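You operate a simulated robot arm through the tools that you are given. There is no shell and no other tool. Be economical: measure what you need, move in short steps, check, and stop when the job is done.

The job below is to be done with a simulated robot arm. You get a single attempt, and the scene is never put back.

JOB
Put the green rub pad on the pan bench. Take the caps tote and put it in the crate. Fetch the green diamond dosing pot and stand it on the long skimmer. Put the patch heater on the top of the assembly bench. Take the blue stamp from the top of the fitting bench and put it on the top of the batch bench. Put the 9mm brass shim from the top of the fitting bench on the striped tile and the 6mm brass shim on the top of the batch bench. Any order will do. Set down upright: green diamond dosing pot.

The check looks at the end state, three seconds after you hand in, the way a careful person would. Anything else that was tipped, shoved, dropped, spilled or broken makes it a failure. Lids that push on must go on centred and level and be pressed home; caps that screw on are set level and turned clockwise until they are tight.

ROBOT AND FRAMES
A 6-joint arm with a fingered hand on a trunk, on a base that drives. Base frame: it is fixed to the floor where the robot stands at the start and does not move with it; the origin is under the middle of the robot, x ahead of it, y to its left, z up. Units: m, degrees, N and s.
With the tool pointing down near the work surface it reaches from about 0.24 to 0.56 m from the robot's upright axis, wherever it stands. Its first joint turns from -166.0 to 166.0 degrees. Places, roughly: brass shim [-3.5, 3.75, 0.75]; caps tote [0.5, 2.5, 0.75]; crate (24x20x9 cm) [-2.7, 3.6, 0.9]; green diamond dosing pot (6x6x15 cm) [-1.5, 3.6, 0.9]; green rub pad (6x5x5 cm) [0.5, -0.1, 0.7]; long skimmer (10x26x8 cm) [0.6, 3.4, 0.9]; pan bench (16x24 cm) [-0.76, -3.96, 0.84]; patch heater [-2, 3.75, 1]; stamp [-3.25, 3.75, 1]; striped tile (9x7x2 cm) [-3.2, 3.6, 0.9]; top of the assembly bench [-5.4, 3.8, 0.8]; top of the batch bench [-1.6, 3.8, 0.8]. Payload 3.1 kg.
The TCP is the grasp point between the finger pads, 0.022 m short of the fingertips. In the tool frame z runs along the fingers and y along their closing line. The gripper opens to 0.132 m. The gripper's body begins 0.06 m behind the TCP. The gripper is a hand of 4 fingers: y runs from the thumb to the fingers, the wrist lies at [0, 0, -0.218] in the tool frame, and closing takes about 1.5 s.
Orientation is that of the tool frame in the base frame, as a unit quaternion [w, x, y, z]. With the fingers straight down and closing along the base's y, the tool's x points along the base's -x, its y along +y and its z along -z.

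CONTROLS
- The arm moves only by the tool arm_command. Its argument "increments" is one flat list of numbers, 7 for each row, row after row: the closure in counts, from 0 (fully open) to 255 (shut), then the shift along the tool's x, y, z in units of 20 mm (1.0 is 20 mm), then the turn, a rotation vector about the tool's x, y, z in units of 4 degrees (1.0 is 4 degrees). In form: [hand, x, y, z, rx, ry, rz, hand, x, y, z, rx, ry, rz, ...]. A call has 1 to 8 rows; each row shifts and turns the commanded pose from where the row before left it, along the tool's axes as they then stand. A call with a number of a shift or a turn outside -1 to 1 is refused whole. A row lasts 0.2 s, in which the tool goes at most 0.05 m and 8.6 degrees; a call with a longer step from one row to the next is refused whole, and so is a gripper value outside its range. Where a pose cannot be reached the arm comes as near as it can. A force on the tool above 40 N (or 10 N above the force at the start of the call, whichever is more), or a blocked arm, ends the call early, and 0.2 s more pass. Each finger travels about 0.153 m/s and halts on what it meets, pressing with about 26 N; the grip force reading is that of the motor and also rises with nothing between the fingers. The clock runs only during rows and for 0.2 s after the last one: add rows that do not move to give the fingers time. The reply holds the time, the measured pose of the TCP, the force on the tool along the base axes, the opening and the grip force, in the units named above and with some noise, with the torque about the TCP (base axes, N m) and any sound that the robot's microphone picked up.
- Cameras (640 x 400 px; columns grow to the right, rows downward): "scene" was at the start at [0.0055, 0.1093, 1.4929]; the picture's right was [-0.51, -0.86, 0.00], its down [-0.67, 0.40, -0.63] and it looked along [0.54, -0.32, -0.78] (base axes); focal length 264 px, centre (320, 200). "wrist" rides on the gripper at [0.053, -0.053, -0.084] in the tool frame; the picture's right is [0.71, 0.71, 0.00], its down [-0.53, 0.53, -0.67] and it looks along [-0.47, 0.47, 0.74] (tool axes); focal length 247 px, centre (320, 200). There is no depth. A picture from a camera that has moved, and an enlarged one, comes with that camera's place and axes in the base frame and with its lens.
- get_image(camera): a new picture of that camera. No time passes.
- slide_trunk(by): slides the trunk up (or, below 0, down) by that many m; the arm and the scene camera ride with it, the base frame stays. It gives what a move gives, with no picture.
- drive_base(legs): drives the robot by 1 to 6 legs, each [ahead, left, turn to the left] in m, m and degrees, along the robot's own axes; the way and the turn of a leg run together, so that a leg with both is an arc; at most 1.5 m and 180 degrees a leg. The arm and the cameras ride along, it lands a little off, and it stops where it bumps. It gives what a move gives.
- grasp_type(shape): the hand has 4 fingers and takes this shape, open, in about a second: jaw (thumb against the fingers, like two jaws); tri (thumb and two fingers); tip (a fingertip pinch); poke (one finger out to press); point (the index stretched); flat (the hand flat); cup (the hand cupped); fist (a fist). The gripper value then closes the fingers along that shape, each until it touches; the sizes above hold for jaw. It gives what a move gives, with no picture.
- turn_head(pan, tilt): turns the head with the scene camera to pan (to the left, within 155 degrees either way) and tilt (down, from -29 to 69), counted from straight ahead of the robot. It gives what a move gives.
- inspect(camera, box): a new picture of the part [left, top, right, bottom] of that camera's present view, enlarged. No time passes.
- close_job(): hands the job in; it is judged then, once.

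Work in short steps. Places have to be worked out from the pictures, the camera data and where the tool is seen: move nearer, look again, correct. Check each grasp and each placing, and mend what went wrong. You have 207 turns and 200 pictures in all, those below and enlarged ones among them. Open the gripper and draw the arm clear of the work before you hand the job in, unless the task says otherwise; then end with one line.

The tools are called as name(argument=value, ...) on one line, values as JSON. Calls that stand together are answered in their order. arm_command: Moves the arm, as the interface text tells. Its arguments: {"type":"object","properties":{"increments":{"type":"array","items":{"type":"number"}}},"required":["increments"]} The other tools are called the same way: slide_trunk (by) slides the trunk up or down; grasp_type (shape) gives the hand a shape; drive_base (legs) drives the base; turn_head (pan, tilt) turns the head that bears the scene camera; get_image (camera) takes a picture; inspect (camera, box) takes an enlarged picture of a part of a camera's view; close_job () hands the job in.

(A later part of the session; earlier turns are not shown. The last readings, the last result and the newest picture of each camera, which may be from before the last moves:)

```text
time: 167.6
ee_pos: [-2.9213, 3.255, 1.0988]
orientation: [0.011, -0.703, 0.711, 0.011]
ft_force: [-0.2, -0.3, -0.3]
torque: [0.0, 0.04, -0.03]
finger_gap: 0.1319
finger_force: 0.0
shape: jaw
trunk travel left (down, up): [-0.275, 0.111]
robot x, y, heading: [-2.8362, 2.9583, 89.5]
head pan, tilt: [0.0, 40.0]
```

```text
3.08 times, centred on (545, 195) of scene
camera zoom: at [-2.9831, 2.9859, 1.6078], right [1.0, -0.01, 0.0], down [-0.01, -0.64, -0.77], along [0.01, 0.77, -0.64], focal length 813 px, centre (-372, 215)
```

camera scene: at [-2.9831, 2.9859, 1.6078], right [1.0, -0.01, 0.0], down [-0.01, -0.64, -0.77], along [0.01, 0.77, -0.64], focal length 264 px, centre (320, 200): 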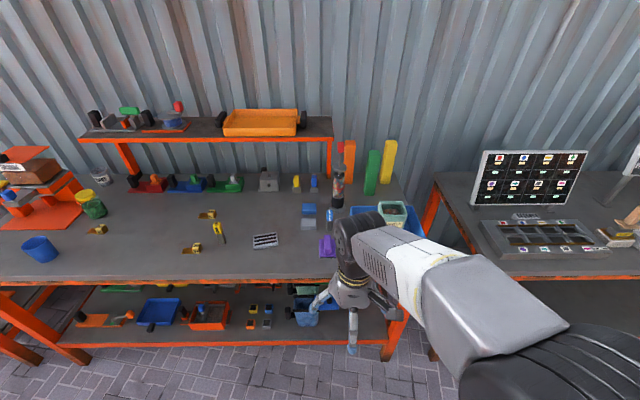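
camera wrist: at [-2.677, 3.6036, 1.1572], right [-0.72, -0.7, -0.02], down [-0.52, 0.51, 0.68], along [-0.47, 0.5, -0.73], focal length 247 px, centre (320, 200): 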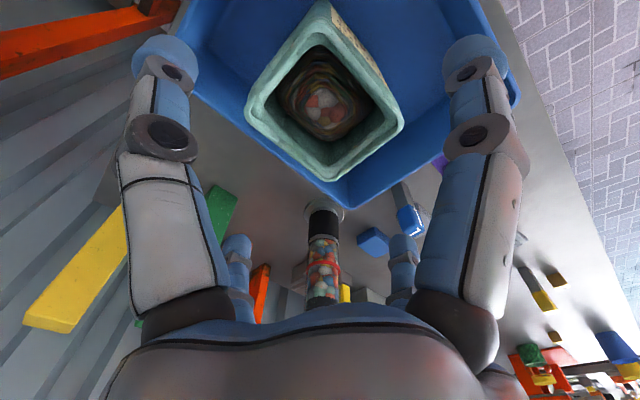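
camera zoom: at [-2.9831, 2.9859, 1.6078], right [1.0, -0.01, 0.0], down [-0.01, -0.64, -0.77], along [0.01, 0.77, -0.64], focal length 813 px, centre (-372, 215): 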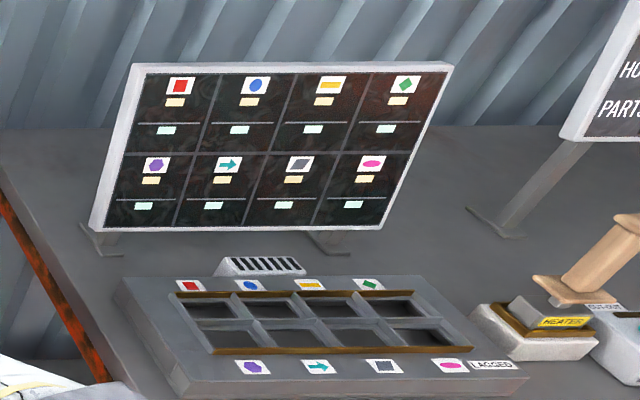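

Labels read: middle shim 9mm, near one 3mm, far-left 6mm; and the "HEATER" with a wooden handle sits on a white stand on the batch bench. I'll try the "tip" shape and look at how the fingers arrange.

grasp_type(shape="tip")

get_image(camera="wrist")

arm_command(increments=[120, 0, 0, 0, 0, 0, 0, 255, 0, 0, 0, 0, 0, 0, 255, 0, 0, 0, 0, 0, 0, 255, 0, 0, 0, 0, 0, 0, 255, 0, 0, 0, 0, 0, 0, 255, 0, 0, 0, 0, 0, 0, 255, 0, 0, 0, 0, 0, 0, 255, 0, 0, 0, 0, 0, 0])

get_image(camera="wrist")

```text
time: 168.5
ee_pos: [-2.9218, 3.2549, 1.0989]
orientation: [0.012, -0.703, 0.711, 0.011]
ft_force: [0.0, 0.8, -0.4]
torque: [0.01, 0.02, -0.01]
finger_gap: 0.1319
finger_force: 0.2
shape: tip
trunk travel left (down, up): [-0.275, 0.111]
robot x, y, heading: [-2.838, 2.958, 89.5]
head pan, tilt: [0.0, 40.0]
```

```text
127 pictures are left
camera wrist: at [-2.8702, 3.1974, 1.1797], right [-0.71, -0.7, -0.02], down [-0.52, 0.51, 0.68], along [-0.47, 0.5, -0.73], focal length 247 px, centre (320, 200)
```

wrist: 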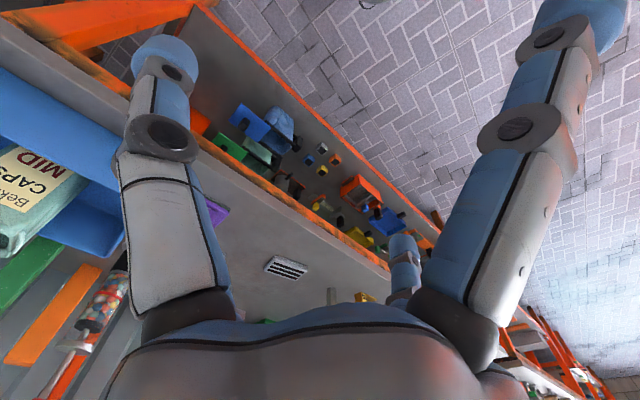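

```text
time: 170.3
ee_pos: [-2.9211, 3.2558, 1.0977]
orientation: [0.011, -0.703, 0.711, 0.01]
ft_force: [0.3, 0.4, 1.0]
torque: [0.01, 0.0, 0.03]
finger_gap: 0.0
finger_force: 26.4
shape: tip
trunk travel left (down, up): [-0.275, 0.111]
robot x, y, heading: [-2.8409, 2.9593, 89.3]
head pan, tilt: [0.0, 40.0]
```

```text
126 pictures are left
camera wrist: at [-2.8702, 3.1974, 1.1797], right [-0.71, -0.7, -0.02], down [-0.52, 0.51, 0.68], along [-0.47, 0.5, -0.73], focal length 247 px, centre (320, 200)
```

wrist: 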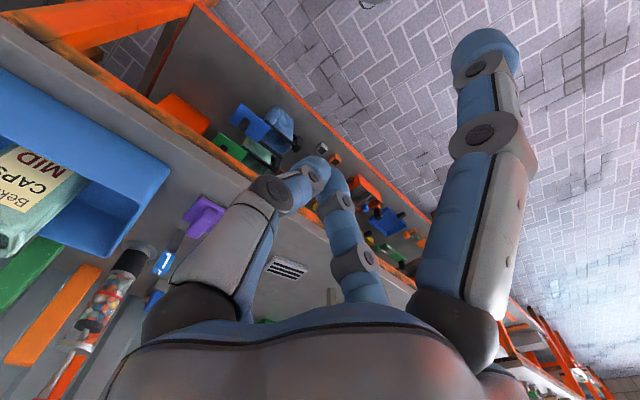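

In "tip" shape the thumb and opposite finger pinch along tool y, while the other two stay out. Refined estimates: 9mm cube [-3.423, 3.80], bench z≈0.84, tile [-3.175, 3.65], blue stamp [-2.935, 3.715]. I'll drive in front of the 9mm shim and look at how near the base may come.

drive_base(legs=[[0, 0.58, 0], [0.19, 0, 0]])

turn_head(pan=0, tilt=69)

get_image(camera="scene")

```text
time: 174.7
ee_pos: [-3.4997, 3.454, 1.098]
orientation: [0.012, -0.702, 0.712, 0.011]
ft_force: [0.1, -0.2, -0.9]
torque: [-0.02, 0.02, -0.01]
finger_gap: 0.0
finger_force: 26.2
shape: tip
trunk travel left (down, up): [-0.275, 0.111]
robot x, y, heading: [-3.416, 3.156, 89.3]
head pan, tilt: [0.0, 40.0]
```

```text
time: 175.7
ee_pos: [-3.4994, 3.4523, 1.0978]
orientation: [0.012, -0.702, 0.712, 0.01]
ft_force: [0.5, 0.1, 0.0]
torque: [-0.02, -0.03, 0.01]
finger_gap: 0.0
finger_force: 25.9
shape: tip
trunk travel left (down, up): [-0.275, 0.111]
robot x, y, heading: [-3.4142, 3.1605, 89.3]
head pan, tilt: [0.0, 68.8]
```

```text
125 pictures are left
camera scene: at [-3.5621, 3.1546, 1.5716], right [1.0, -0.01, 0.0], down [-0.01, -0.93, -0.36], along [0.01, 0.36, -0.93], focal length 264 px, centre (320, 200)
```

scene: 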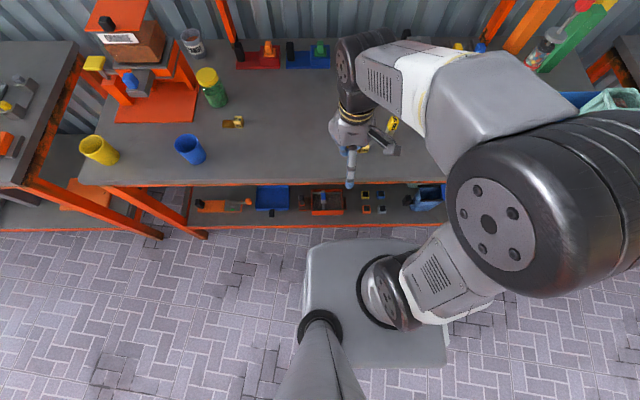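

The base is a narrow pedestal (about ±0.17 m), so it can come closer. I'll open the pinch, level the tool and turn the hand 90° so it pinches along base y, clear of the shim's plate.

arm_command(increments=[100, 0, 0, 0, 0, 0.46, 0, 100, 0, 0, 0, 0, 0, 1, 100, 0, 0, 0, 0, 0, 1, 100, 0, 0, 0, 0, 0, 1, 100, 0, 0, 0, 0, 0, 1, 100, 0, 0, 0, 0, 0, 1, 100, 0, 0, 0, 0, 0, 1, 100, 0, 0, 0, 0, 0, 1])

arm_command(increments=[100, 0, 0, 0, 0, 0, 1, 100, 0, 0, 0, 0, 0, 1, 100, 0, 0, 0, 0, 0, 1, 100, 0, 0, 0, 0, 0, 1, 100, 0, 0, 0, 0, 0, 1, 100, 0, 0, 0, 0, 0, 1, 100, 0, 0, 0, 0, 0, 1, 100, 0, 0, 0, 0, 0, 1])

arm_command(increments=[100, 0, 0, 0, 0, 0, 1, 100, 0, 0, 0, 0, 0, 1, 100, 0, 0, 0, 0, 0, 1, 100, 0, 0, 0, 0, 0, 1, 100, 0, 0, 0, 0, 0, 1, 100, 0, 0, 0, 0, 0, 1, 100, 0, 0, 0, 0, 0, 1, 100, 0, 0, 0, 0, 0, 0.5])

get_image(camera="wrist")

```text
time: 177.4
ee_pos: [-3.4985, 3.4526, 1.0986]
orientation: [0.001, -0.509, 0.861, -0.001]
ft_force: [0.6, -0.5, 0.3]
torque: [-0.01, 0.01, 0.02]
finger_gap: 0.0801
finger_force: 0.1
shape: tip
trunk travel left (down, up): [-0.275, 0.111]
robot x, y, heading: [-3.4155, 3.1586, 89.1]
head pan, tilt: [0.0, 68.8]
```

```text
time: 179.2
ee_pos: [-3.499, 3.4528, 1.098]
orientation: [0.0, -0.252, 0.968, -0.001]
ft_force: [-0.5, 0.9, 1.4]
torque: [0.0, 0.02, 0.0]
finger_gap: 0.0802
finger_force: 0.1
shape: tip
trunk travel left (down, up): [-0.275, 0.111]
robot x, y, heading: [-3.4159, 3.1554, 88.9]
head pan, tilt: [0.0, 68.8]
```

```text
time: 181.1
ee_pos: [-3.4983, 3.4521, 1.0991]
orientation: [0.001, 0.006, 1.0, 0.0]
ft_force: [0.4, -0.9, -1.0]
torque: [-0.05, 0.01, 0.0]
finger_gap: 0.0805
finger_force: 0.0
shape: tip
trunk travel left (down, up): [-0.275, 0.111]
robot x, y, heading: [-3.4183, 3.1559, 89.1]
head pan, tilt: [0.0, 68.8]
```

```text
124 pictures are left
camera wrist: at [-3.5533, 3.3987, 1.1814], right [-0.7, 0.72, 0.0], down [0.53, 0.52, 0.67], along [0.48, 0.47, -0.74], focal length 247 px, centre (320, 200)
```

wrist: 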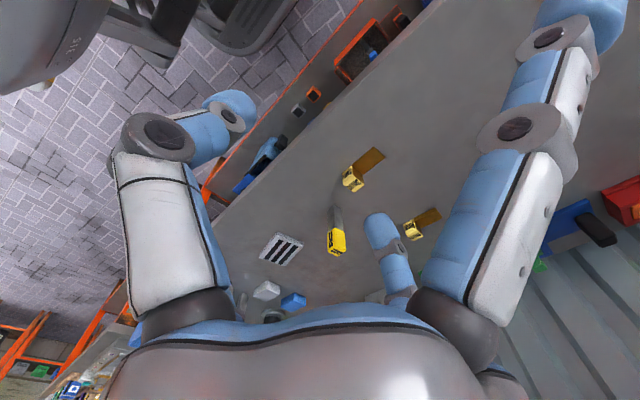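

The hand is turned; the wrist view confirms the 9mm cube at [-3.412, 3.798]. The upper shelf's front edge (y≈3.87, z≈1.15) may be near the wrist, so I'll drive ahead 0.11 m and check.

drive_base(legs=[[0.11, 0, 0.8]])

turn_head(pan=-5, tilt=45)

get_image(camera="scene")

get_image(camera="wrist")

```text
time: 182.3
ee_pos: [-3.5013, 3.5385, 1.0992]
orientation: [0.001, -0.001, 1.0, -0.001]
ft_force: [0.2, 0.5, 0.6]
torque: [0.01, -0.03, 0.03]
finger_gap: 0.0801
finger_force: 0.0
shape: tip
trunk travel left (down, up): [-0.275, 0.111]
robot x, y, heading: [-3.4133, 3.2478, 89.9]
head pan, tilt: [0.0, 68.8]
stopped in leg 1: the robot was blocked; the commanded pose is now the measured one
```

```text
time: 183.1
ee_pos: [-3.5007, 3.5396, 1.0989]
orientation: [0.001, 0.0, 1.0, 0.0]
ft_force: [-0.2, 0.7, -0.3]
torque: [0.0, -0.01, 0.02]
finger_gap: 0.0802
finger_force: 0.0
shape: tip
trunk travel left (down, up): [-0.275, 0.111]
robot x, y, heading: [-3.4144, 3.2454, 90.0]
head pan, tilt: [-5.0, 45.0]
```

```text
123 pictures are left
camera scene: at [-3.554, 3.2665, 1.6004], right [1.0, -0.09, 0.0], down [-0.06, -0.7, -0.71], along [0.06, 0.7, -0.71], focal length 264 px, centre (320, 200)
```

scene: 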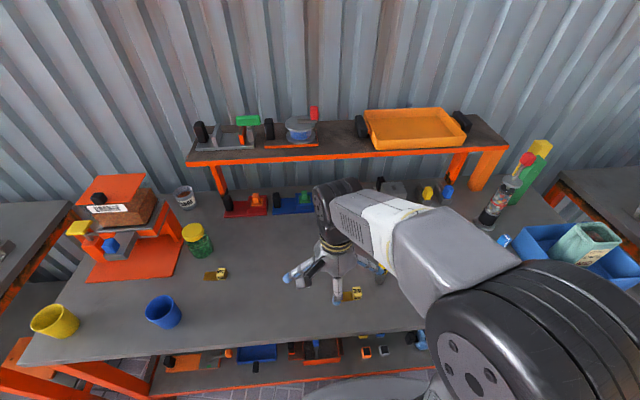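

```text
122 pictures are left
camera wrist: at [-3.5554, 3.486, 1.1812], right [-0.71, 0.71, 0.0], down [0.53, 0.53, 0.67], along [0.47, 0.47, -0.74], focal length 247 px, centre (320, 200)
```

wrist: 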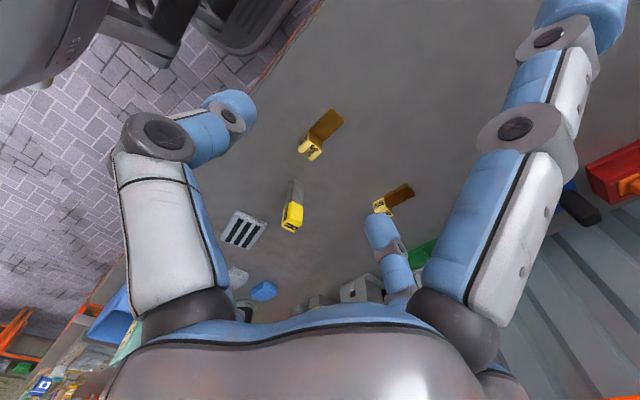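

The base stopped at y=3.248, touching the bench, so I stay there. I'll go down first (to pass under the shelf edge), then forward, then tilt the tool 12° so the wrist stays back.

arm_command(increments=[100, 0, 0, 1, 0, 0, 0, 100, 0, 0, 1, 0, 0, 0, 100, 0, 0, 1, 0, 0, 0, 100, 0, 0, 1, 0, 0, 0, 100, 0, 0, 1, 0, 0, 0, 100, 0, 0, 1, 0, 0, 0, 100, 0, 0, 1, 0, 0, 0, 100, 0, 0, 0.4, 0, 0, 0])

arm_command(increments=[100, 0, 0, 0, -1, 0, 0, 100, 0, 0, 0, -1, 0, 0, 100, 0, 0, 0, -1, 0, 0, 100, 0, 0.95, 0.2, 0, 0, 0, 100, 0, 0.95, 0.2, 0, 0, 0, 100, 0, 0.95, 0.2, 0, 0, 0, 100, 0, 0.95, 0.2, 0, 0, 0, 100, 0, 0.95, 0.2, 0, 0, 0])

arm_command(increments=[100, 0, 0.95, 0.2, 0, 0, 0, 100, 0, 0.95, 0.2, 0, 0, 0, 100, 0, 0.95, 0.2, 0, 0, 0, 100, 0, 0.95, 0.2, 0, 0, 0, 100, -1, 0, 0, 0, 0, 0, 100, -1, 0, 0, 0, 0, 0, 100, -1, 0, 0, 0, 0, 0, 100, -0.9, 0, 0, 0, 0, 0])

get_image(camera="scene")

get_image(camera="wrist")

```text
time: 184.9
ee_pos: [-3.501, 3.541, 0.9494]
orientation: [0.001, -0.001, 1.0, 0.001]
ft_force: [0.1, 0.1, 0.3]
torque: [0.0, -0.01, -0.01]
finger_gap: 0.0802
finger_force: 0.0
shape: tip
trunk travel left (down, up): [-0.275, 0.111]
robot x, y, heading: [-3.4166, 3.2415, 89.7]
head pan, tilt: [-5.0, 45.0]
```

```text
time: 186.7
ee_pos: [-3.501, 3.6381, 0.9499]
orientation: [0.002, 0.0, 0.995, 0.104]
ft_force: [-1.0, -1.0, -0.9]
torque: [-0.03, -0.01, 0.0]
finger_gap: 0.0804
finger_force: 0.0
shape: tip
trunk travel left (down, up): [-0.275, 0.111]
robot x, y, heading: [-3.4131, 3.2408, 89.6]
head pan, tilt: [-5.0, 45.0]
```

```text
time: 188.5
ee_pos: [-3.4229, 3.7161, 0.9511]
orientation: [-0.001, 0.001, 0.995, 0.104]
ft_force: [0.2, -0.1, 0.0]
torque: [-0.01, 0.03, 0.01]
finger_gap: 0.0802
finger_force: 0.1
shape: tip
trunk travel left (down, up): [-0.275, 0.111]
robot x, y, heading: [-3.414, 3.2476, 89.8]
head pan, tilt: [-5.0, 45.0]
```

```text
121 pictures are left
camera scene: at [-3.5536, 3.2664, 1.6005], right [1.0, -0.09, 0.0], down [-0.06, -0.7, -0.71], along [0.06, 0.7, -0.71], focal length 264 px, centre (320, 200)
```

scene: 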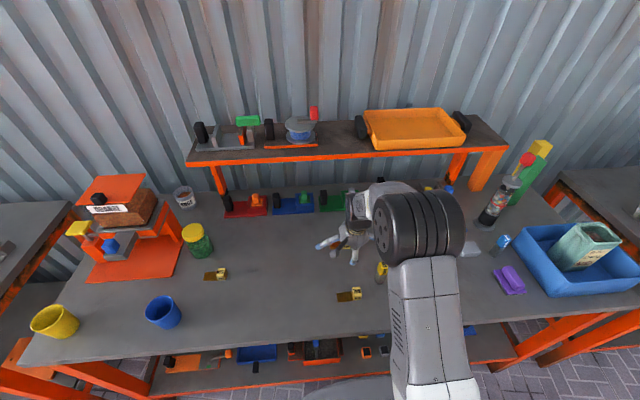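

```text
120 pictures are left
camera wrist: at [-3.4767, 3.6451, 1.0215], right [-0.71, 0.69, 0.15], down [0.53, 0.38, 0.76], along [0.47, 0.62, -0.63], focal length 247 px, centre (320, 200)
```

wrist: 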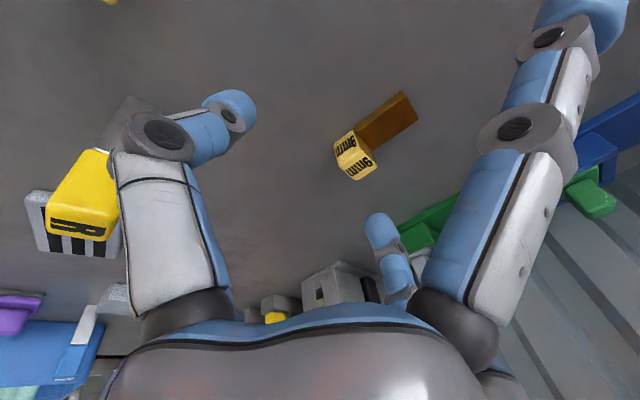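

Clear view: the 9mm cube is at [-3.413, 3.791]. I'll align over it and come down along the tool axis, stopping 2 cm short.

arm_command(increments=[100, -0.5, 0.9, 0, 0, 0, 0, 100, 0, 0.9, 0, 0, 0, 0, 100, 0, 0.86, 0, 0, 0, 0, 130, 0, 0, 1, 0, 0, 0, 130, 0, 0, 1, 0, 0, 0, 130, 0, 0, 1, 0, 0, 0, 130, 0, 0, 0.8, 0, 0, 0])

get_image(camera="wrist")

inspect(camera="scene", box=[280, 130, 440, 300])

```text
time: 190.1
ee_pos: [-3.4134, 3.7832, 0.8878]
orientation: [0.0, 0.0, 0.995, 0.103]
ft_force: [0.1, 0.1, -0.3]
torque: [0.01, 0.01, -0.02]
finger_gap: 0.0649
finger_force: 0.0
shape: tip
trunk travel left (down, up): [-0.275, 0.111]
robot x, y, heading: [-3.412, 3.2441, 90.0]
head pan, tilt: [-5.0, 45.0]
```

```text
119 pictures are left
camera wrist: at [-3.4677, 3.712, 0.957], right [-0.71, 0.69, 0.15], down [0.53, 0.38, 0.76], along [0.47, 0.62, -0.63], focal length 247 px, centre (320, 200)
```

wrist: 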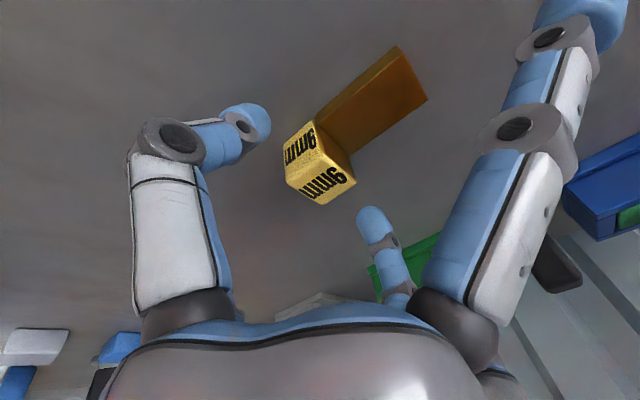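

```text
2.35 times, centred on (360, 215) of scene
camera zoom: at [-3.5539, 3.2667, 1.6004], right [1.0, -0.09, 0.0], down [-0.06, -0.7, -0.71], along [0.06, 0.7, -0.71], focal length 622 px, centre (226, 165)
```

zoom: 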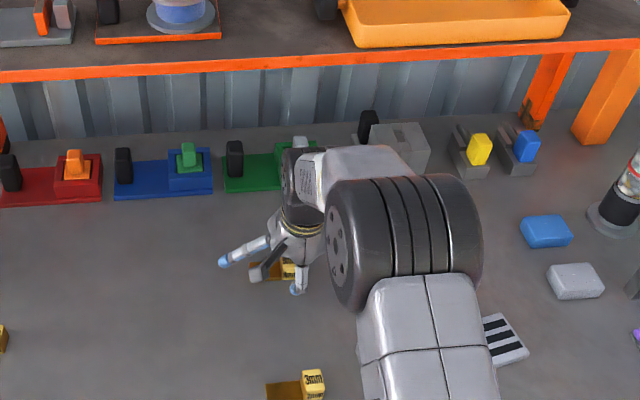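

Aligned with the cube. Last 17 mm down, then pinch.

arm_command(increments=[130, 0, 0, 0.5, 0, 0, 0, 130, 0, 0, 0.35, 0, 0, 0, 190, 0, 0, 0, 0, 0, 0, 230, 0, 0, 0, 0, 0, 0, 230, 0, 0, 0, 0, 0, 0, 230, 0, 0, 0, 0, 0, 0])

get_image(camera="wrist")

```text
time: 190.8
ee_pos: [-3.4133, 3.7876, 0.8757]
orientation: [0.001, 0.0, 0.994, 0.106]
ft_force: [-0.6, -6.7, 14.5]
torque: [-0.42, 0.01, 0.01]
finger_gap: 0.0349
finger_force: 0.1
shape: tip
trunk travel left (down, up): [-0.275, 0.111]
robot x, y, heading: [-3.4158, 3.2418, 89.9]
head pan, tilt: [-5.0, 45.0]
stopped in row 3: the force on the tool passed its limit at 45 N (the readings are from after the stop); the commanded pose is now the measured one
```

```text
117 pictures are left
camera wrist: at [-3.4668, 3.7166, 0.9446], right [-0.71, 0.69, 0.15], down [0.53, 0.37, 0.76], along [0.47, 0.62, -0.63], focal length 247 px, centre (320, 200)
```

wrist: 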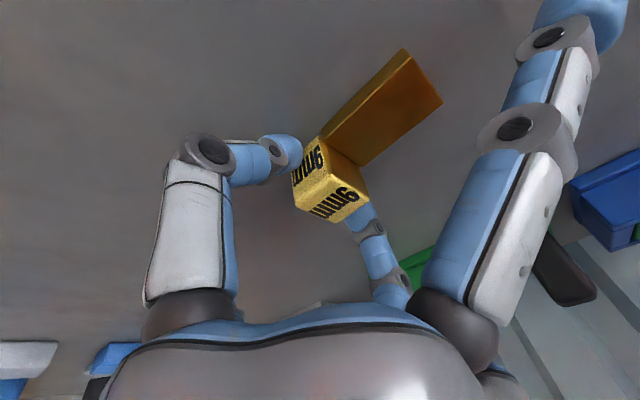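

The thumb tip touched the bench at TCP z≈0.876. I'll lift 6 mm and finish closing.

arm_command(increments=[160, 0, 0, -0.3, 0, 0, 0, 200, 0, 0, 0, 0, 0, 0, 230, 0, 0, 0, 0, 0, 0, 230, 0, 0, 0, 0, 0, 0, 230, 0, 0, 0, 0, 0, 0])

get_image(camera="wrist")

```text
time: 192.0
ee_pos: [-3.4127, 3.7859, 0.881]
orientation: [0.001, 0.001, 0.994, 0.105]
ft_force: [0.5, 0.6, 0.2]
torque: [-0.01, 0.0, 0.02]
finger_gap: 0.0198
finger_force: 25.8
shape: tip
trunk travel left (down, up): [-0.275, 0.111]
robot x, y, heading: [-3.4142, 3.2442, 89.9]
head pan, tilt: [-5.0, 45.0]
```

```text
116 pictures are left
camera wrist: at [-3.4669, 3.7148, 0.9499], right [-0.71, 0.69, 0.15], down [0.53, 0.37, 0.76], along [0.47, 0.62, -0.63], focal length 247 px, centre (320, 200)
```

wrist: 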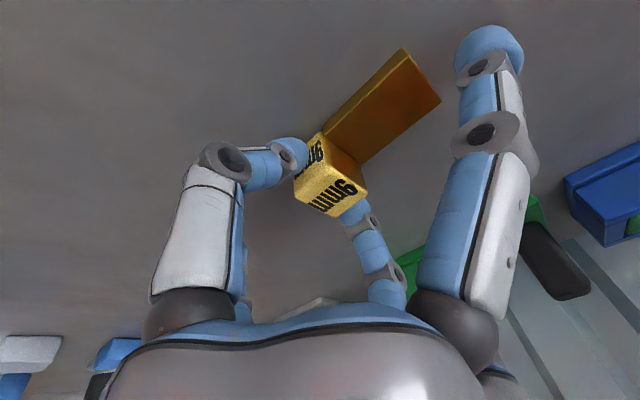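

Pinched at 20 mm with 26 N. Lifting along the tool axis to check.

arm_command(increments=[235, 0, 0, -0.5, 0, 0, 0, 235, 0, 0, -1, 0, 0, 0, 235, 0, 0, -1, 0, 0, 0, 235, 0, 0, -1, 0, 0, 0])

get_image(camera="wrist")

```text
time: 193.0
ee_pos: [-3.4127, 3.7716, 0.9469]
orientation: [0.0, 0.0, 0.994, 0.106]
ft_force: [-0.1, -0.1, -2.2]
torque: [0.02, -0.01, 0.03]
finger_gap: 0.0198
finger_force: 25.9
shape: tip
trunk travel left (down, up): [-0.275, 0.111]
robot x, y, heading: [-3.4189, 3.2455, 89.8]
head pan, tilt: [-5.0, 45.0]
```

```text
115 pictures are left
camera wrist: at [-3.4666, 3.7008, 1.0178], right [-0.71, 0.69, 0.15], down [0.53, 0.37, 0.76], along [0.47, 0.62, -0.63], focal length 247 px, centre (320, 200)
```

wrist: 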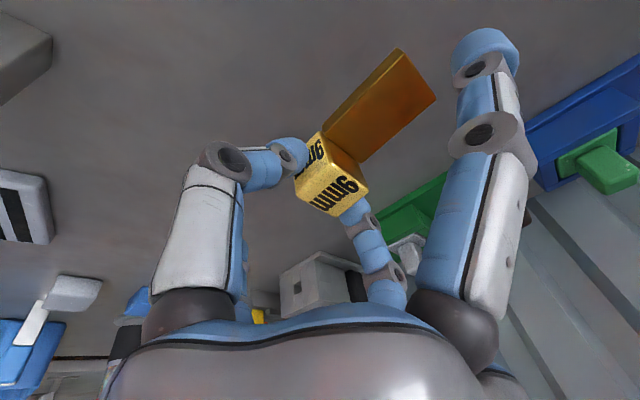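

Held firmly. The shim already lies parallel to the tile (about 11°). I'll pull back and up, then carry it over to the tile, aiming the cube at [-3.158, 3.654].

arm_command(increments=[235, 0, -0.58, -0.89, 0, 0, 0, 235, 0, -0.58, -0.89, 0, 0, 0, 235, 0, -0.58, -0.89, 0, 0, 0, 235, 0, -0.58, -0.89, 0, 0, 0, 235, -0.977, -0.21, -0.045, 0, 0, 0, 235, -0.977, -0.21, -0.045, 0, 0, 0, 235, -0.977, -0.21, -0.045, 0, 0, 0, 235, -0.977, -0.21, -0.045, 0, 0, 0])

arm_command(increments=[235, -0.977, -0.21, -0.045, 0, 0, 0, 235, -0.977, -0.21, -0.045, 0, 0, 0, 235, -0.977, -0.21, -0.045, 0, 0, 0, 235, -0.977, -0.21, -0.045, 0, 0, 0, 235, -0.977, -0.21, -0.045, 0, 0, 0, 235, -0.977, -0.21, -0.045, 0, 0, 0, 235, -0.977, -0.21, -0.045, 0, 0, 0, 235, -0.977, -0.21, -0.045, 0, 0, 0])

get_image(camera="wrist")

get_image(camera="scene")

```text
time: 194.8
ee_pos: [-3.3353, 3.6925, 1.0078]
orientation: [0.0, 0.0, 0.994, 0.105]
ft_force: [0.8, 0.2, -1.0]
torque: [-0.01, -0.03, -0.01]
finger_gap: 0.0198
finger_force: 26.3
shape: tip
trunk travel left (down, up): [-0.275, 0.111]
robot x, y, heading: [-3.413, 3.2435, 89.8]
head pan, tilt: [-5.0, 45.0]
```

```text
time: 196.6
ee_pos: [-3.1771, 3.6576, 1.0075]
orientation: [0.0, 0.0, 0.994, 0.106]
ft_force: [0.8, -0.5, -1.2]
torque: [-0.02, -0.06, -0.03]
finger_gap: 0.0198
finger_force: 25.8
shape: tip
trunk travel left (down, up): [-0.275, 0.111]
robot x, y, heading: [-3.4135, 3.2453, 89.9]
head pan, tilt: [-5.0, 45.0]
```

```text
114 pictures are left
camera wrist: at [-3.232, 3.5865, 1.0774], right [-0.71, 0.69, 0.15], down [0.53, 0.37, 0.76], along [0.47, 0.62, -0.63], focal length 247 px, centre (320, 200)
```

wrist: 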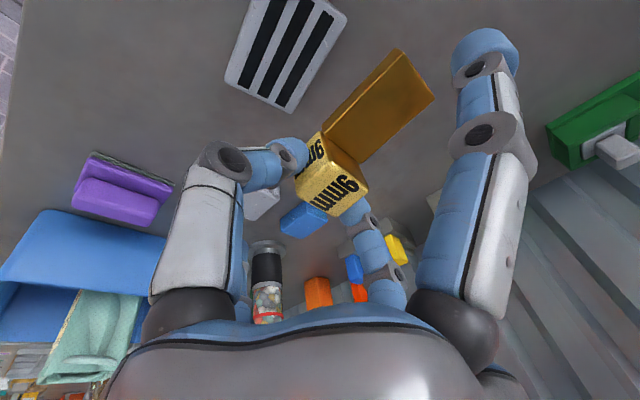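

```text
113 pictures are left
camera scene: at [-3.5531, 3.2663, 1.6005], right [1.0, -0.09, 0.0], down [-0.06, -0.7, -0.71], along [0.06, 0.7, -0.71], focal length 264 px, centre (320, 200)
```

scene: 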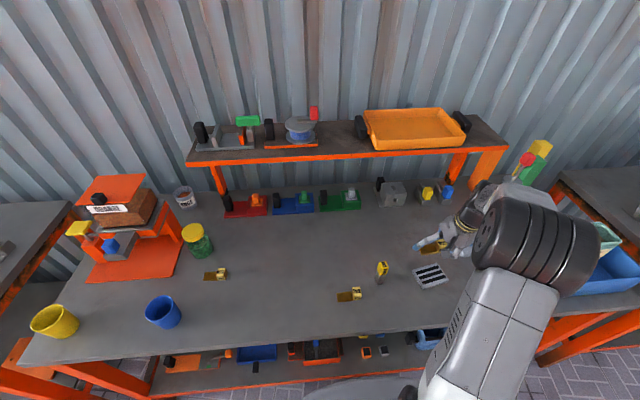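

The tile centre from the wrist is about [-3.181, 3.648], parallel to the shim. I'll lower to about 1.5 cm above it.

arm_command(increments=[235, -0.17, -0.286, 0.885, 0, 0, 0, 235, -0.17, -0.286, 0.885, 0, 0, 0, 235, -0.17, -0.286, 0.885, 0, 0, 0, 235, -0.17, -0.286, 0.885, 0, 0, 0, 235, -0.17, -0.286, 0.885, 0, 0, 0])

get_image(camera="wrist")

inspect(camera="scene", box=[390, 220, 490, 300])

```text
time: 197.8
ee_pos: [-3.162, 3.6485, 0.916]
orientation: [0.0, 0.0, 0.995, 0.104]
ft_force: [0.9, -0.2, -1.3]
torque: [-0.03, 0.01, -0.01]
finger_gap: 0.0196
finger_force: 25.7
shape: tip
trunk travel left (down, up): [-0.275, 0.111]
robot x, y, heading: [-3.415, 3.244, 90.0]
head pan, tilt: [-5.0, 45.0]
```

```text
112 pictures are left
camera wrist: at [-3.216, 3.5781, 0.985], right [-0.71, 0.69, 0.15], down [0.53, 0.37, 0.76], along [0.47, 0.62, -0.63], focal length 247 px, centre (320, 200)
```

wrist: 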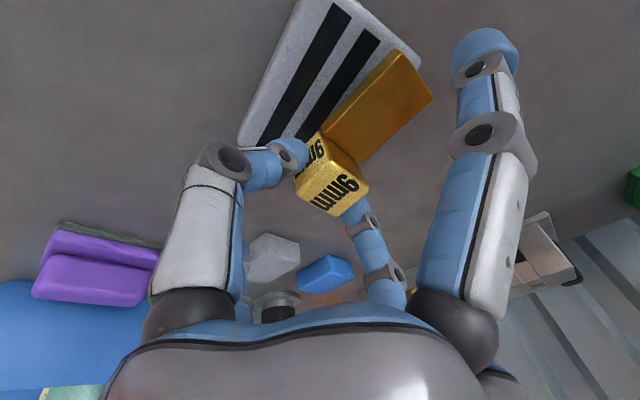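

```text
5.00 times, centred on (440, 260) of scene
camera zoom: at [-3.5534, 3.2666, 1.6005], right [1.0, -0.09, 0.0], down [-0.06, -0.7, -0.71], along [0.06, 0.7, -0.71], focal length 1321 px, centre (-280, -100)
```

zoom: 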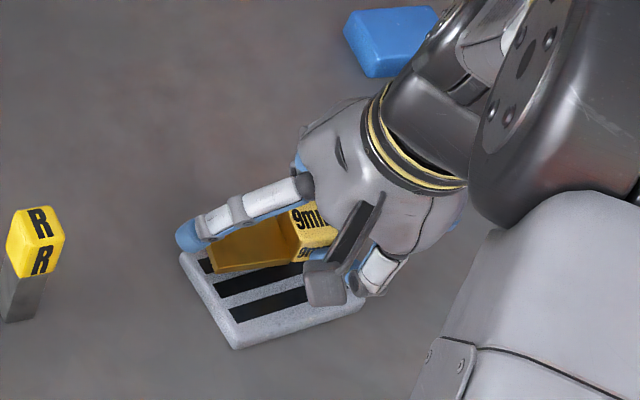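

The shim sits about 9 mm too far back. I'll correct while lowering, then touch down in small steps.

arm_command(increments=[235, -0.25, -0.56, 0.1, 0, 0, 0, 235, 0, 0, 0.4, 0, 0, 0, 235, 0, 0, 0.15, 0, 0, 0])

inspect(camera="scene", box=[390, 220, 490, 300])

```text
time: 198.6
ee_pos: [-3.156, 3.6418, 0.9014]
orientation: [0.001, -0.001, 0.994, 0.105]
ft_force: [-0.3, -0.2, -1.9]
torque: [-0.02, -0.06, 0.03]
finger_gap: 0.0196
finger_force: 26.0
shape: tip
trunk travel left (down, up): [-0.275, 0.111]
robot x, y, heading: [-3.4136, 3.2434, 89.9]
head pan, tilt: [-5.0, 45.0]
```

```text
5.00 times, centred on (440, 260) of scene
camera zoom: at [-3.5537, 3.2661, 1.6005], right [1.0, -0.09, 0.0], down [-0.06, -0.7, -0.71], along [0.06, 0.7, -0.71], focal length 1321 px, centre (-280, -100)
```

zoom: 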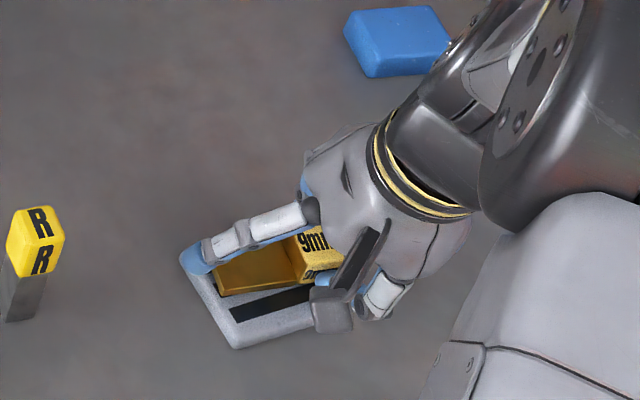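

Well over the tile. I'll go down in 2 mm steps until contact.

arm_command(increments=[235, 0, 0, 0.12, 0, 0, 0, 235, 0, 0, 0.12, 0, 0, 0])

arm_command(increments=[235, 0, 0, 0.12, 0, 0, 0, 235, 0, 0, 0.12, 0, 0, 0])

```text
time: 199.2
ee_pos: [-3.1566, 3.6428, 0.897]
orientation: [0.001, 0.0, 0.994, 0.105]
ft_force: [-0.3, 0.0, -0.9]
torque: [-0.03, -0.01, 0.01]
finger_gap: 0.0196
finger_force: 26.6
shape: tip
trunk travel left (down, up): [-0.275, 0.111]
robot x, y, heading: [-3.4167, 3.242, 89.8]
head pan, tilt: [-5.0, 45.0]
```

```text
time: 199.8
ee_pos: [-3.1568, 3.6438, 0.8917]
orientation: [0.001, 0.0, 0.994, 0.106]
ft_force: [-0.2, -2.3, 8.3]
torque: [-0.15, 0.01, 0.01]
finger_gap: 0.0201
finger_force: 26.1
shape: tip
trunk travel left (down, up): [-0.275, 0.111]
robot x, y, heading: [-3.4105, 3.2435, 89.9]
head pan, tilt: [-5.0, 45.0]
```

Contact at 8 N. Releasing.

arm_command(increments=[225, 0, 0, -0.05, 0, 0, 0, 200, 0, 0, 0, 0, 0, 0, 180, 0, 0, 0, 0, 0, 0, 160, 0, 0, 0, 0, 0, 0, 140, 0, 0, 0, 0, 0, 0])

get_image(camera="wrist")

```text
time: 201.0
ee_pos: [-3.1555, 3.6432, 0.8929]
orientation: [0.001, 0.0, 0.994, 0.106]
ft_force: [0.0, 0.1, 0.4]
torque: [0.01, -0.01, -0.06]
finger_gap: 0.0592
finger_force: 0.2
shape: tip
trunk travel left (down, up): [-0.275, 0.111]
robot x, y, heading: [-3.4148, 3.2449, 90.3]
head pan, tilt: [-5.0, 45.0]
```

```text
109 pictures are left
camera wrist: at [-3.2105, 3.5725, 0.9625], right [-0.71, 0.69, 0.15], down [0.53, 0.37, 0.76], along [0.47, 0.62, -0.63], focal length 247 px, centre (320, 200)
```

wrist: 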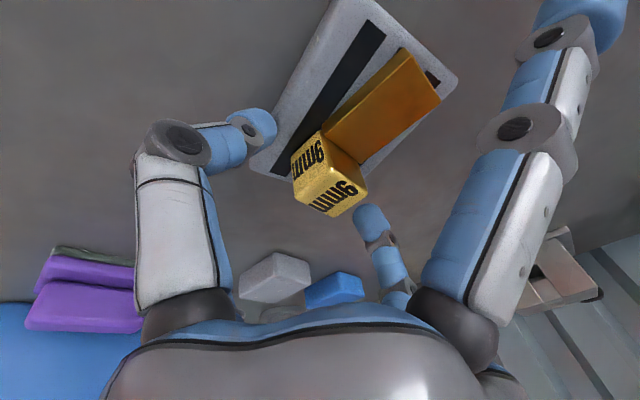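

Released; the shim lies on the tile. I'll rise and view it from the scene camera.

arm_command(increments=[130, 0, 0, -1, 0, 0, 0, 100, 0, 0, -1, 0, 0, 0, 100, 0, 0, -1, 0, 0, 0, 100, 0, 0, -1, 0, 0, 0, 100, 0, -0.5, -1, 0, 0, 0, 100, 0, -1, -1, 0, 0, 0, 100, 0, -1, 0, 0, 0, 0, 100, 0, -1, 0, 0, 0, 0])

inspect(camera="scene", box=[390, 220, 490, 300])

get_image(camera="wrist")

```text
time: 202.8
ee_pos: [-3.157, 3.5473, 0.9952]
orientation: [0.001, 0.001, 0.994, 0.106]
ft_force: [0.1, -0.9, 0.1]
torque: [-0.02, -0.01, 0.0]
finger_gap: 0.0797
finger_force: 0.1
shape: tip
trunk travel left (down, up): [-0.275, 0.111]
robot x, y, heading: [-3.4119, 3.2418, 90.1]
head pan, tilt: [-5.0, 45.0]
```

```text
5.00 times, centred on (440, 260) of scene
camera zoom: at [-3.554, 3.2654, 1.6004], right [1.0, -0.09, 0.0], down [-0.06, -0.7, -0.71], along [0.06, 0.7, -0.71], focal length 1321 px, centre (-280, -100)
```

zoom: 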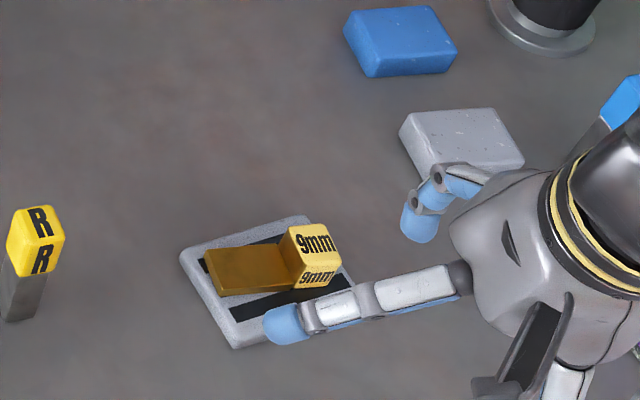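

```text
107 pictures are left
camera wrist: at [-3.2117, 3.4774, 1.0647], right [-0.71, 0.69, 0.15], down [0.53, 0.37, 0.76], along [0.47, 0.62, -0.63], focal length 247 px, centre (320, 200)
```

wrist: 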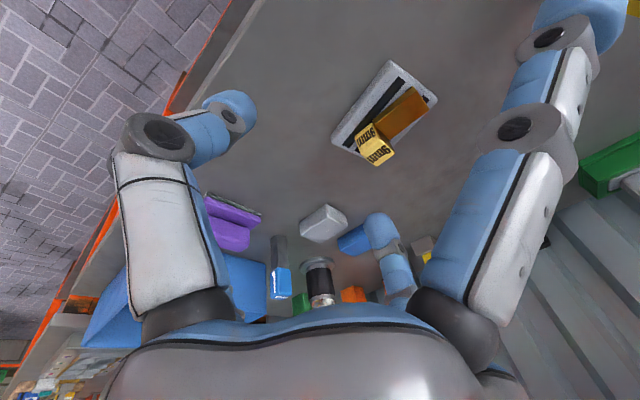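

inspect(camera="wrist", box=[310, 40, 460, 190])

```text
2.67 times, centred on (385, 115) of wrist
camera zoom: at [-3.2117, 3.4774, 1.0647], right [-0.71, 0.69, 0.15], down [0.53, 0.37, 0.76], along [0.47, 0.62, -0.63], focal length 659 px, centre (147, 427)
```

zoom: 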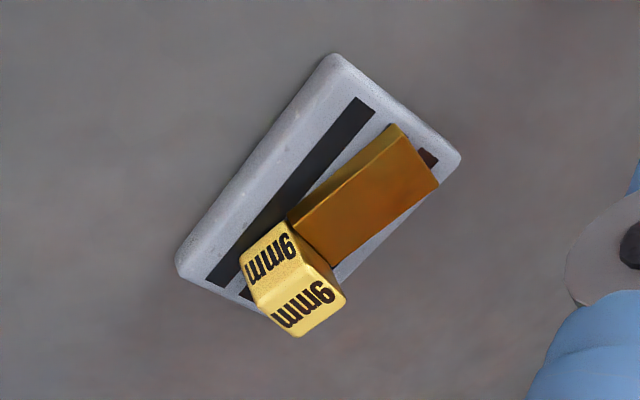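

The 9mm shim lies fully on the tile. Next the 6mm shim at about [-3.82, 3.705]: back off slightly and strafe left 0.45 m.

drive_base(legs=[[-0.03, 0, 0], [0, 0.45, 0]])

arm_command(increments=[100, 1, 0.3, 0, 0, 0, 0, 100, 1, 0.3, 0, 0, 0, 0, 100, 1, 0.3, 0, 0, 0, 0, 100, 1, 0.3, 0, 0, 0, 0, 100, 1, 0.3, 0, 0, 0, 0, 100, 1, 0.3, 0, 0, 0, 0, 100, 1, 0.3, 0, 0, 0, 0, 100, 1, 0.3, 0, 0, 0, 0])

get_image(camera="wrist")

get_image(camera="scene")

```text
time: 205.9
ee_pos: [-3.6044, 3.5193, 0.9943]
orientation: [0.0, -0.001, 0.994, 0.105]
ft_force: [-0.8, 0.4, -0.1]
torque: [0.02, -0.01, 0.01]
finger_gap: 0.0795
finger_force: 0.0
shape: tip
trunk travel left (down, up): [-0.275, 0.111]
robot x, y, heading: [-3.8569, 3.2133, 90.3]
head pan, tilt: [-5.0, 45.0]
```

```text
time: 207.7
ee_pos: [-3.7636, 3.5671, 1.0052]
orientation: [0.0, -0.002, 0.994, 0.105]
ft_force: [0.5, 0.0, 0.9]
torque: [-0.03, -0.01, -0.01]
finger_gap: 0.0797
finger_force: 0.1
shape: tip
trunk travel left (down, up): [-0.275, 0.111]
robot x, y, heading: [-3.8598, 3.2126, 90.1]
head pan, tilt: [-5.0, 45.0]
```

```text
105 pictures are left
camera wrist: at [-3.8177, 3.4962, 1.0744], right [-0.71, 0.69, 0.15], down [0.52, 0.38, 0.76], along [0.47, 0.62, -0.63], focal length 247 px, centre (320, 200)
```

wrist: 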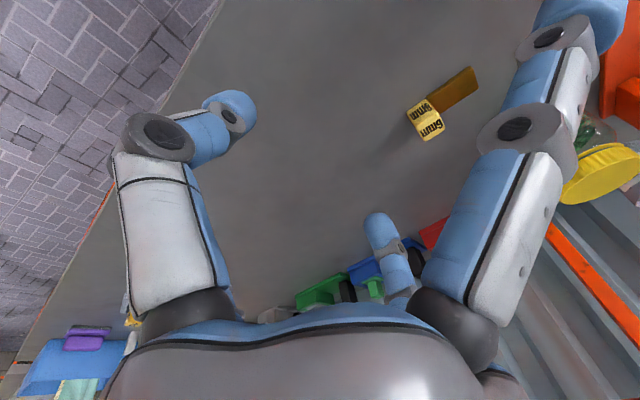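

```text
104 pictures are left
camera scene: at [-3.9994, 3.2355, 1.6004], right [1.0, -0.08, 0.0], down [-0.06, -0.7, -0.71], along [0.06, 0.7, -0.71], focal length 264 px, centre (320, 200)
```

scene: 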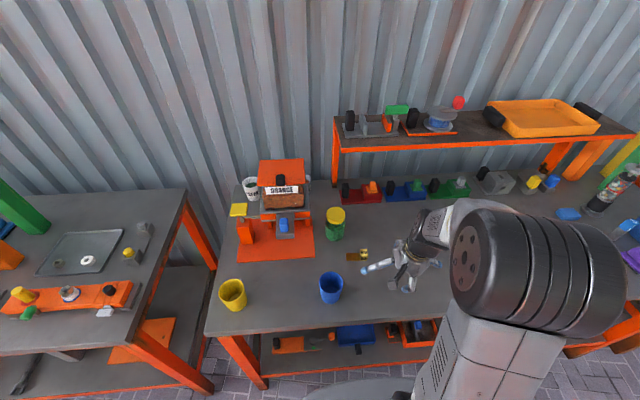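

The 6mm cube is at [-3.819, 3.713] with its plate along -x. Aligning over it, then lowering along the tool axis.

arm_command(increments=[100, 0.46, 0.95, 0, 0, 0, 0, 100, 0.46, 0.95, 0, 0, 0, 0, 100, 0.46, 0.95, 0, 0, 0, 0, 100, 0.46, 0.95, 0, 0, 0, 0, 100, 0.46, 0.95, 0, 0, 0, 0, 100, 0.46, 0.95, 0, 0, 0, 0, 130, 0, 0, 1, 0, 0, 0, 130, 0, 0, 1, 0, 0, 0])

arm_command(increments=[130, 0, 0, 1, 0, 0, 0, 130, 0, 0, 1, 0, 0, 0, 130, 0, 0, 1, 0, 0, 0, 130, 0, 0, 1, 0, 0, 0])

get_image(camera="wrist")

```text
time: 209.5
ee_pos: [-3.8193, 3.6848, 0.9898]
orientation: [0.001, -0.001, 0.994, 0.106]
ft_force: [-0.6, -0.2, 0.8]
torque: [-0.01, -0.02, -0.01]
finger_gap: 0.065
finger_force: 0.0
shape: tip
trunk travel left (down, up): [-0.275, 0.111]
robot x, y, heading: [-3.8599, 3.2127, 90.0]
head pan, tilt: [-5.0, 45.0]
```

```text
time: 210.5
ee_pos: [-3.8209, 3.7041, 0.9102]
orientation: [0.001, -0.002, 0.994, 0.105]
ft_force: [0.2, 0.0, 0.1]
torque: [-0.01, 0.02, 0.0]
finger_gap: 0.0648
finger_force: 0.0
shape: tip
trunk travel left (down, up): [-0.275, 0.111]
robot x, y, heading: [-3.8605, 3.2114, 89.9]
head pan, tilt: [-5.0, 45.0]
```

```text
103 pictures are left
camera wrist: at [-3.8737, 3.6324, 0.9804], right [-0.71, 0.69, 0.15], down [0.52, 0.38, 0.76], along [0.47, 0.62, -0.63], focal length 247 px, centre (320, 200)
```

wrist: 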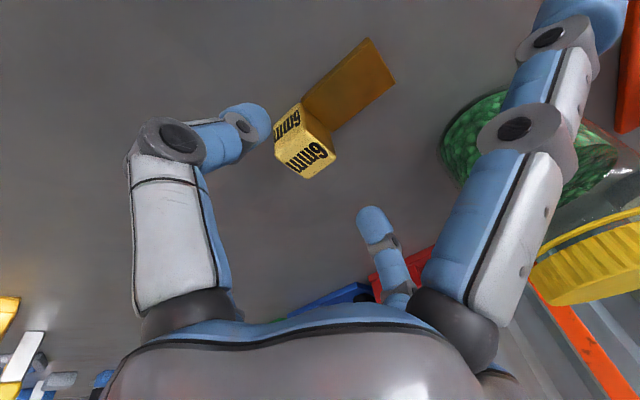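

Slight correction, then down to z≈0.882 and pinch.

arm_command(increments=[130, -0.25, -0.2, 0.7, 0, 0, 0, 130, 0, 0, 0.7, 0, 0, 0, 170, 0, 0, 0, 0, 0, 0, 200, 0, 0, 0, 0, 0, 0, 235, 0, 0, 0, 0, 0, 0, 235, 0, 0, 0, 0, 0, 0, 235, 0, 0, 0, 0, 0, 0])

get_image(camera="wrist")

```text
time: 212.1
ee_pos: [-3.8139, 3.7051, 0.8813]
orientation: [0.0, -0.002, 0.994, 0.105]
ft_force: [0.9, -0.3, -0.7]
torque: [-0.04, -0.02, -0.01]
finger_gap: 0.0186
finger_force: 26.5
shape: tip
trunk travel left (down, up): [-0.275, 0.111]
robot x, y, heading: [-3.8593, 3.2122, 90.2]
head pan, tilt: [-5.0, 45.0]
```

```text
102 pictures are left
camera wrist: at [-3.8687, 3.6343, 0.9521], right [-0.71, 0.69, 0.15], down [0.52, 0.38, 0.76], along [0.47, 0.62, -0.63], focal length 247 px, centre (320, 200)
```

wrist: 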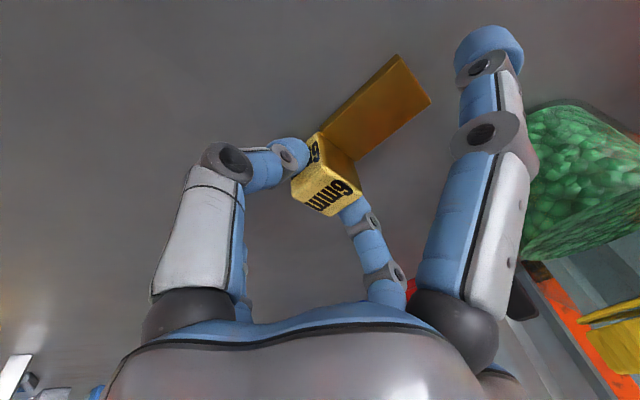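

Pinched. Lifting and retracting for the drive to the batch bench.

arm_command(increments=[235, 0, 0, -0.6, 0, 0, 0, 235, 0, 0, -1, 0, 0, 0, 235, 0, 0, -1, 0, 0, 0, 235, 0, 0, -1, 0, 0, 0, 235, 0, 0, -1, 0, 0, 0, 235, 0, 0, -1, 0, 0, 0, 235, 0, -1, -0.8, 0, 0, 0, 235, 0, -1, -0.4, 0, 0, 0])

arm_command(increments=[235, 0, -1, -0.3, 0, 0, 0, 235, 0, -1, -0.3, 0, 0, 0, 235, 0, -1, -0.3, 0, 0, 0, 235, 0, -1, -0.3, 0, 0, 0, 235, 0, -1, -0.3, 0, 0, 0, 235, 0, -1, -0.3, 0, 0, 0])

get_image(camera="wrist")

```text
time: 213.9
ee_pos: [-3.8143, 3.6366, 1.0066]
orientation: [0.0, -0.002, 0.994, 0.106]
ft_force: [-0.4, -1.0, -2.0]
torque: [0.0, -0.03, 0.01]
finger_gap: 0.0187
finger_force: 25.5
shape: tip
trunk travel left (down, up): [-0.275, 0.111]
robot x, y, heading: [-3.8583, 3.2122, 89.9]
head pan, tilt: [-5.0, 45.0]
```

```text
time: 215.3
ee_pos: [-3.8126, 3.5123, 1.0167]
orientation: [0.001, -0.002, 0.994, 0.105]
ft_force: [-0.4, 0.2, -1.3]
torque: [-0.01, -0.02, -0.01]
finger_gap: 0.0185
finger_force: 26.0
shape: tip
trunk travel left (down, up): [-0.275, 0.111]
robot x, y, heading: [-3.8592, 3.2144, 90.1]
head pan, tilt: [-5.0, 45.0]
```

```text
101 pictures are left
camera wrist: at [-3.8664, 3.4411, 1.0866], right [-0.71, 0.69, 0.15], down [0.52, 0.38, 0.76], along [0.47, 0.62, -0.63], focal length 247 px, centre (320, 200)
```

wrist: 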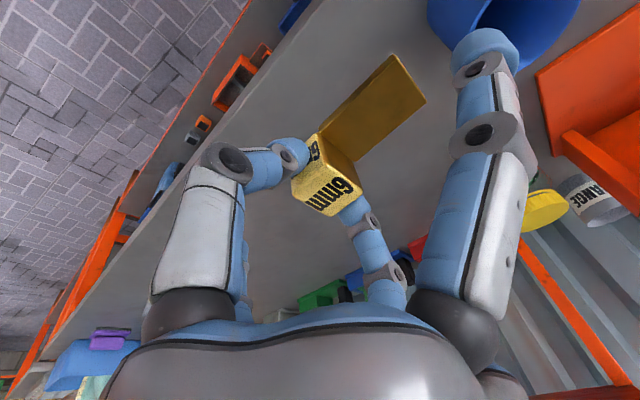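

Shim secure. Back up and strafe right to the batch bench.

drive_base(legs=[[-0.2, 0, 0], [0, -0.9, 0], [0, -0.75, 0]])

turn_head(pan=-15, tilt=40)

get_image(camera="scene")

```text
time: 224.8
ee_pos: [-2.1951, 3.2831, 1.0159]
orientation: [0.002, 0.008, 0.994, 0.106]
ft_force: [-0.3, 0.0, -1.5]
torque: [-0.01, -0.01, 0.01]
finger_gap: 0.0186
finger_force: 26.3
shape: tip
trunk travel left (down, up): [-0.275, 0.111]
robot x, y, heading: [-2.2445, 2.9854, 88.6]
head pan, tilt: [-5.0, 45.0]
```

```text
time: 225.5
ee_pos: [-2.1962, 3.2815, 1.0154]
orientation: [0.001, 0.008, 0.994, 0.105]
ft_force: [0.3, -0.5, -1.1]
torque: [-0.01, -0.01, 0.02]
finger_gap: 0.0186
finger_force: 26.4
shape: tip
trunk travel left (down, up): [-0.275, 0.111]
robot x, y, heading: [-2.2492, 2.9855, 89.4]
head pan, tilt: [-15.0, 40.0]
```

```text
100 pictures are left
camera scene: at [-2.3723, 3.0101, 1.6077], right [0.96, -0.27, 0.0], down [-0.18, -0.62, -0.77], along [0.21, 0.74, -0.64], focal length 264 px, centre (320, 200)
```

scene: 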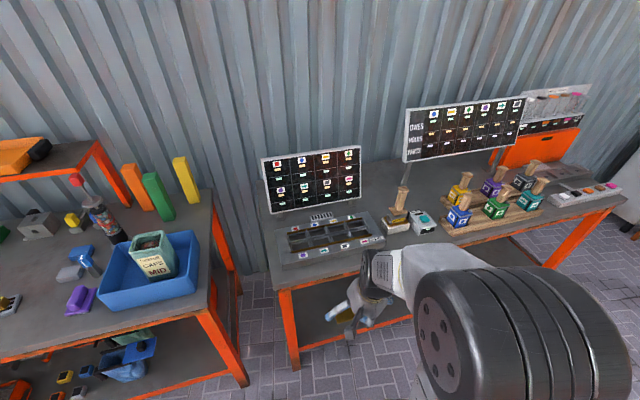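

inspect(camera="scene", box=[240, 130, 480, 290])

inspect(camera="scene", box=[370, 140, 640, 290])

```text
2.50 times, centred on (360, 210) of scene
camera zoom: at [-2.3723, 3.0101, 1.6077], right [0.96, -0.27, 0.0], down [-0.18, -0.62, -0.77], along [0.21, 0.74, -0.64], focal length 660 px, centre (220, 175)
```

zoom: 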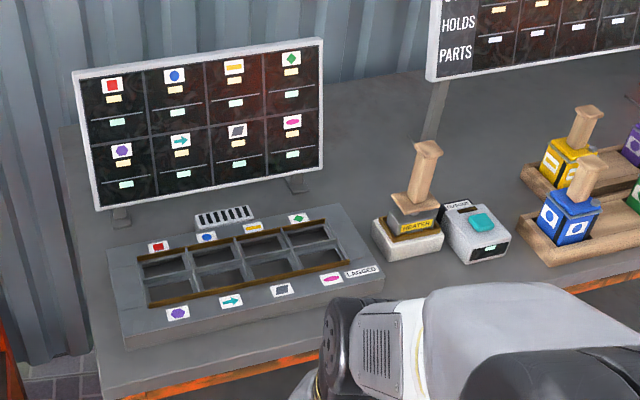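

```text
2.37 times, centred on (505, 215) of scene
camera zoom: at [-2.3723, 3.0101, 1.6077], right [0.96, -0.27, 0.0], down [-0.18, -0.62, -0.77], along [0.21, 0.74, -0.64], focal length 626 px, centre (-118, 164)
```

zoom: 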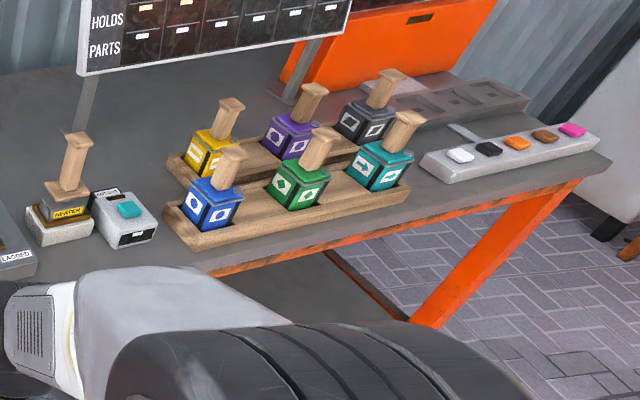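

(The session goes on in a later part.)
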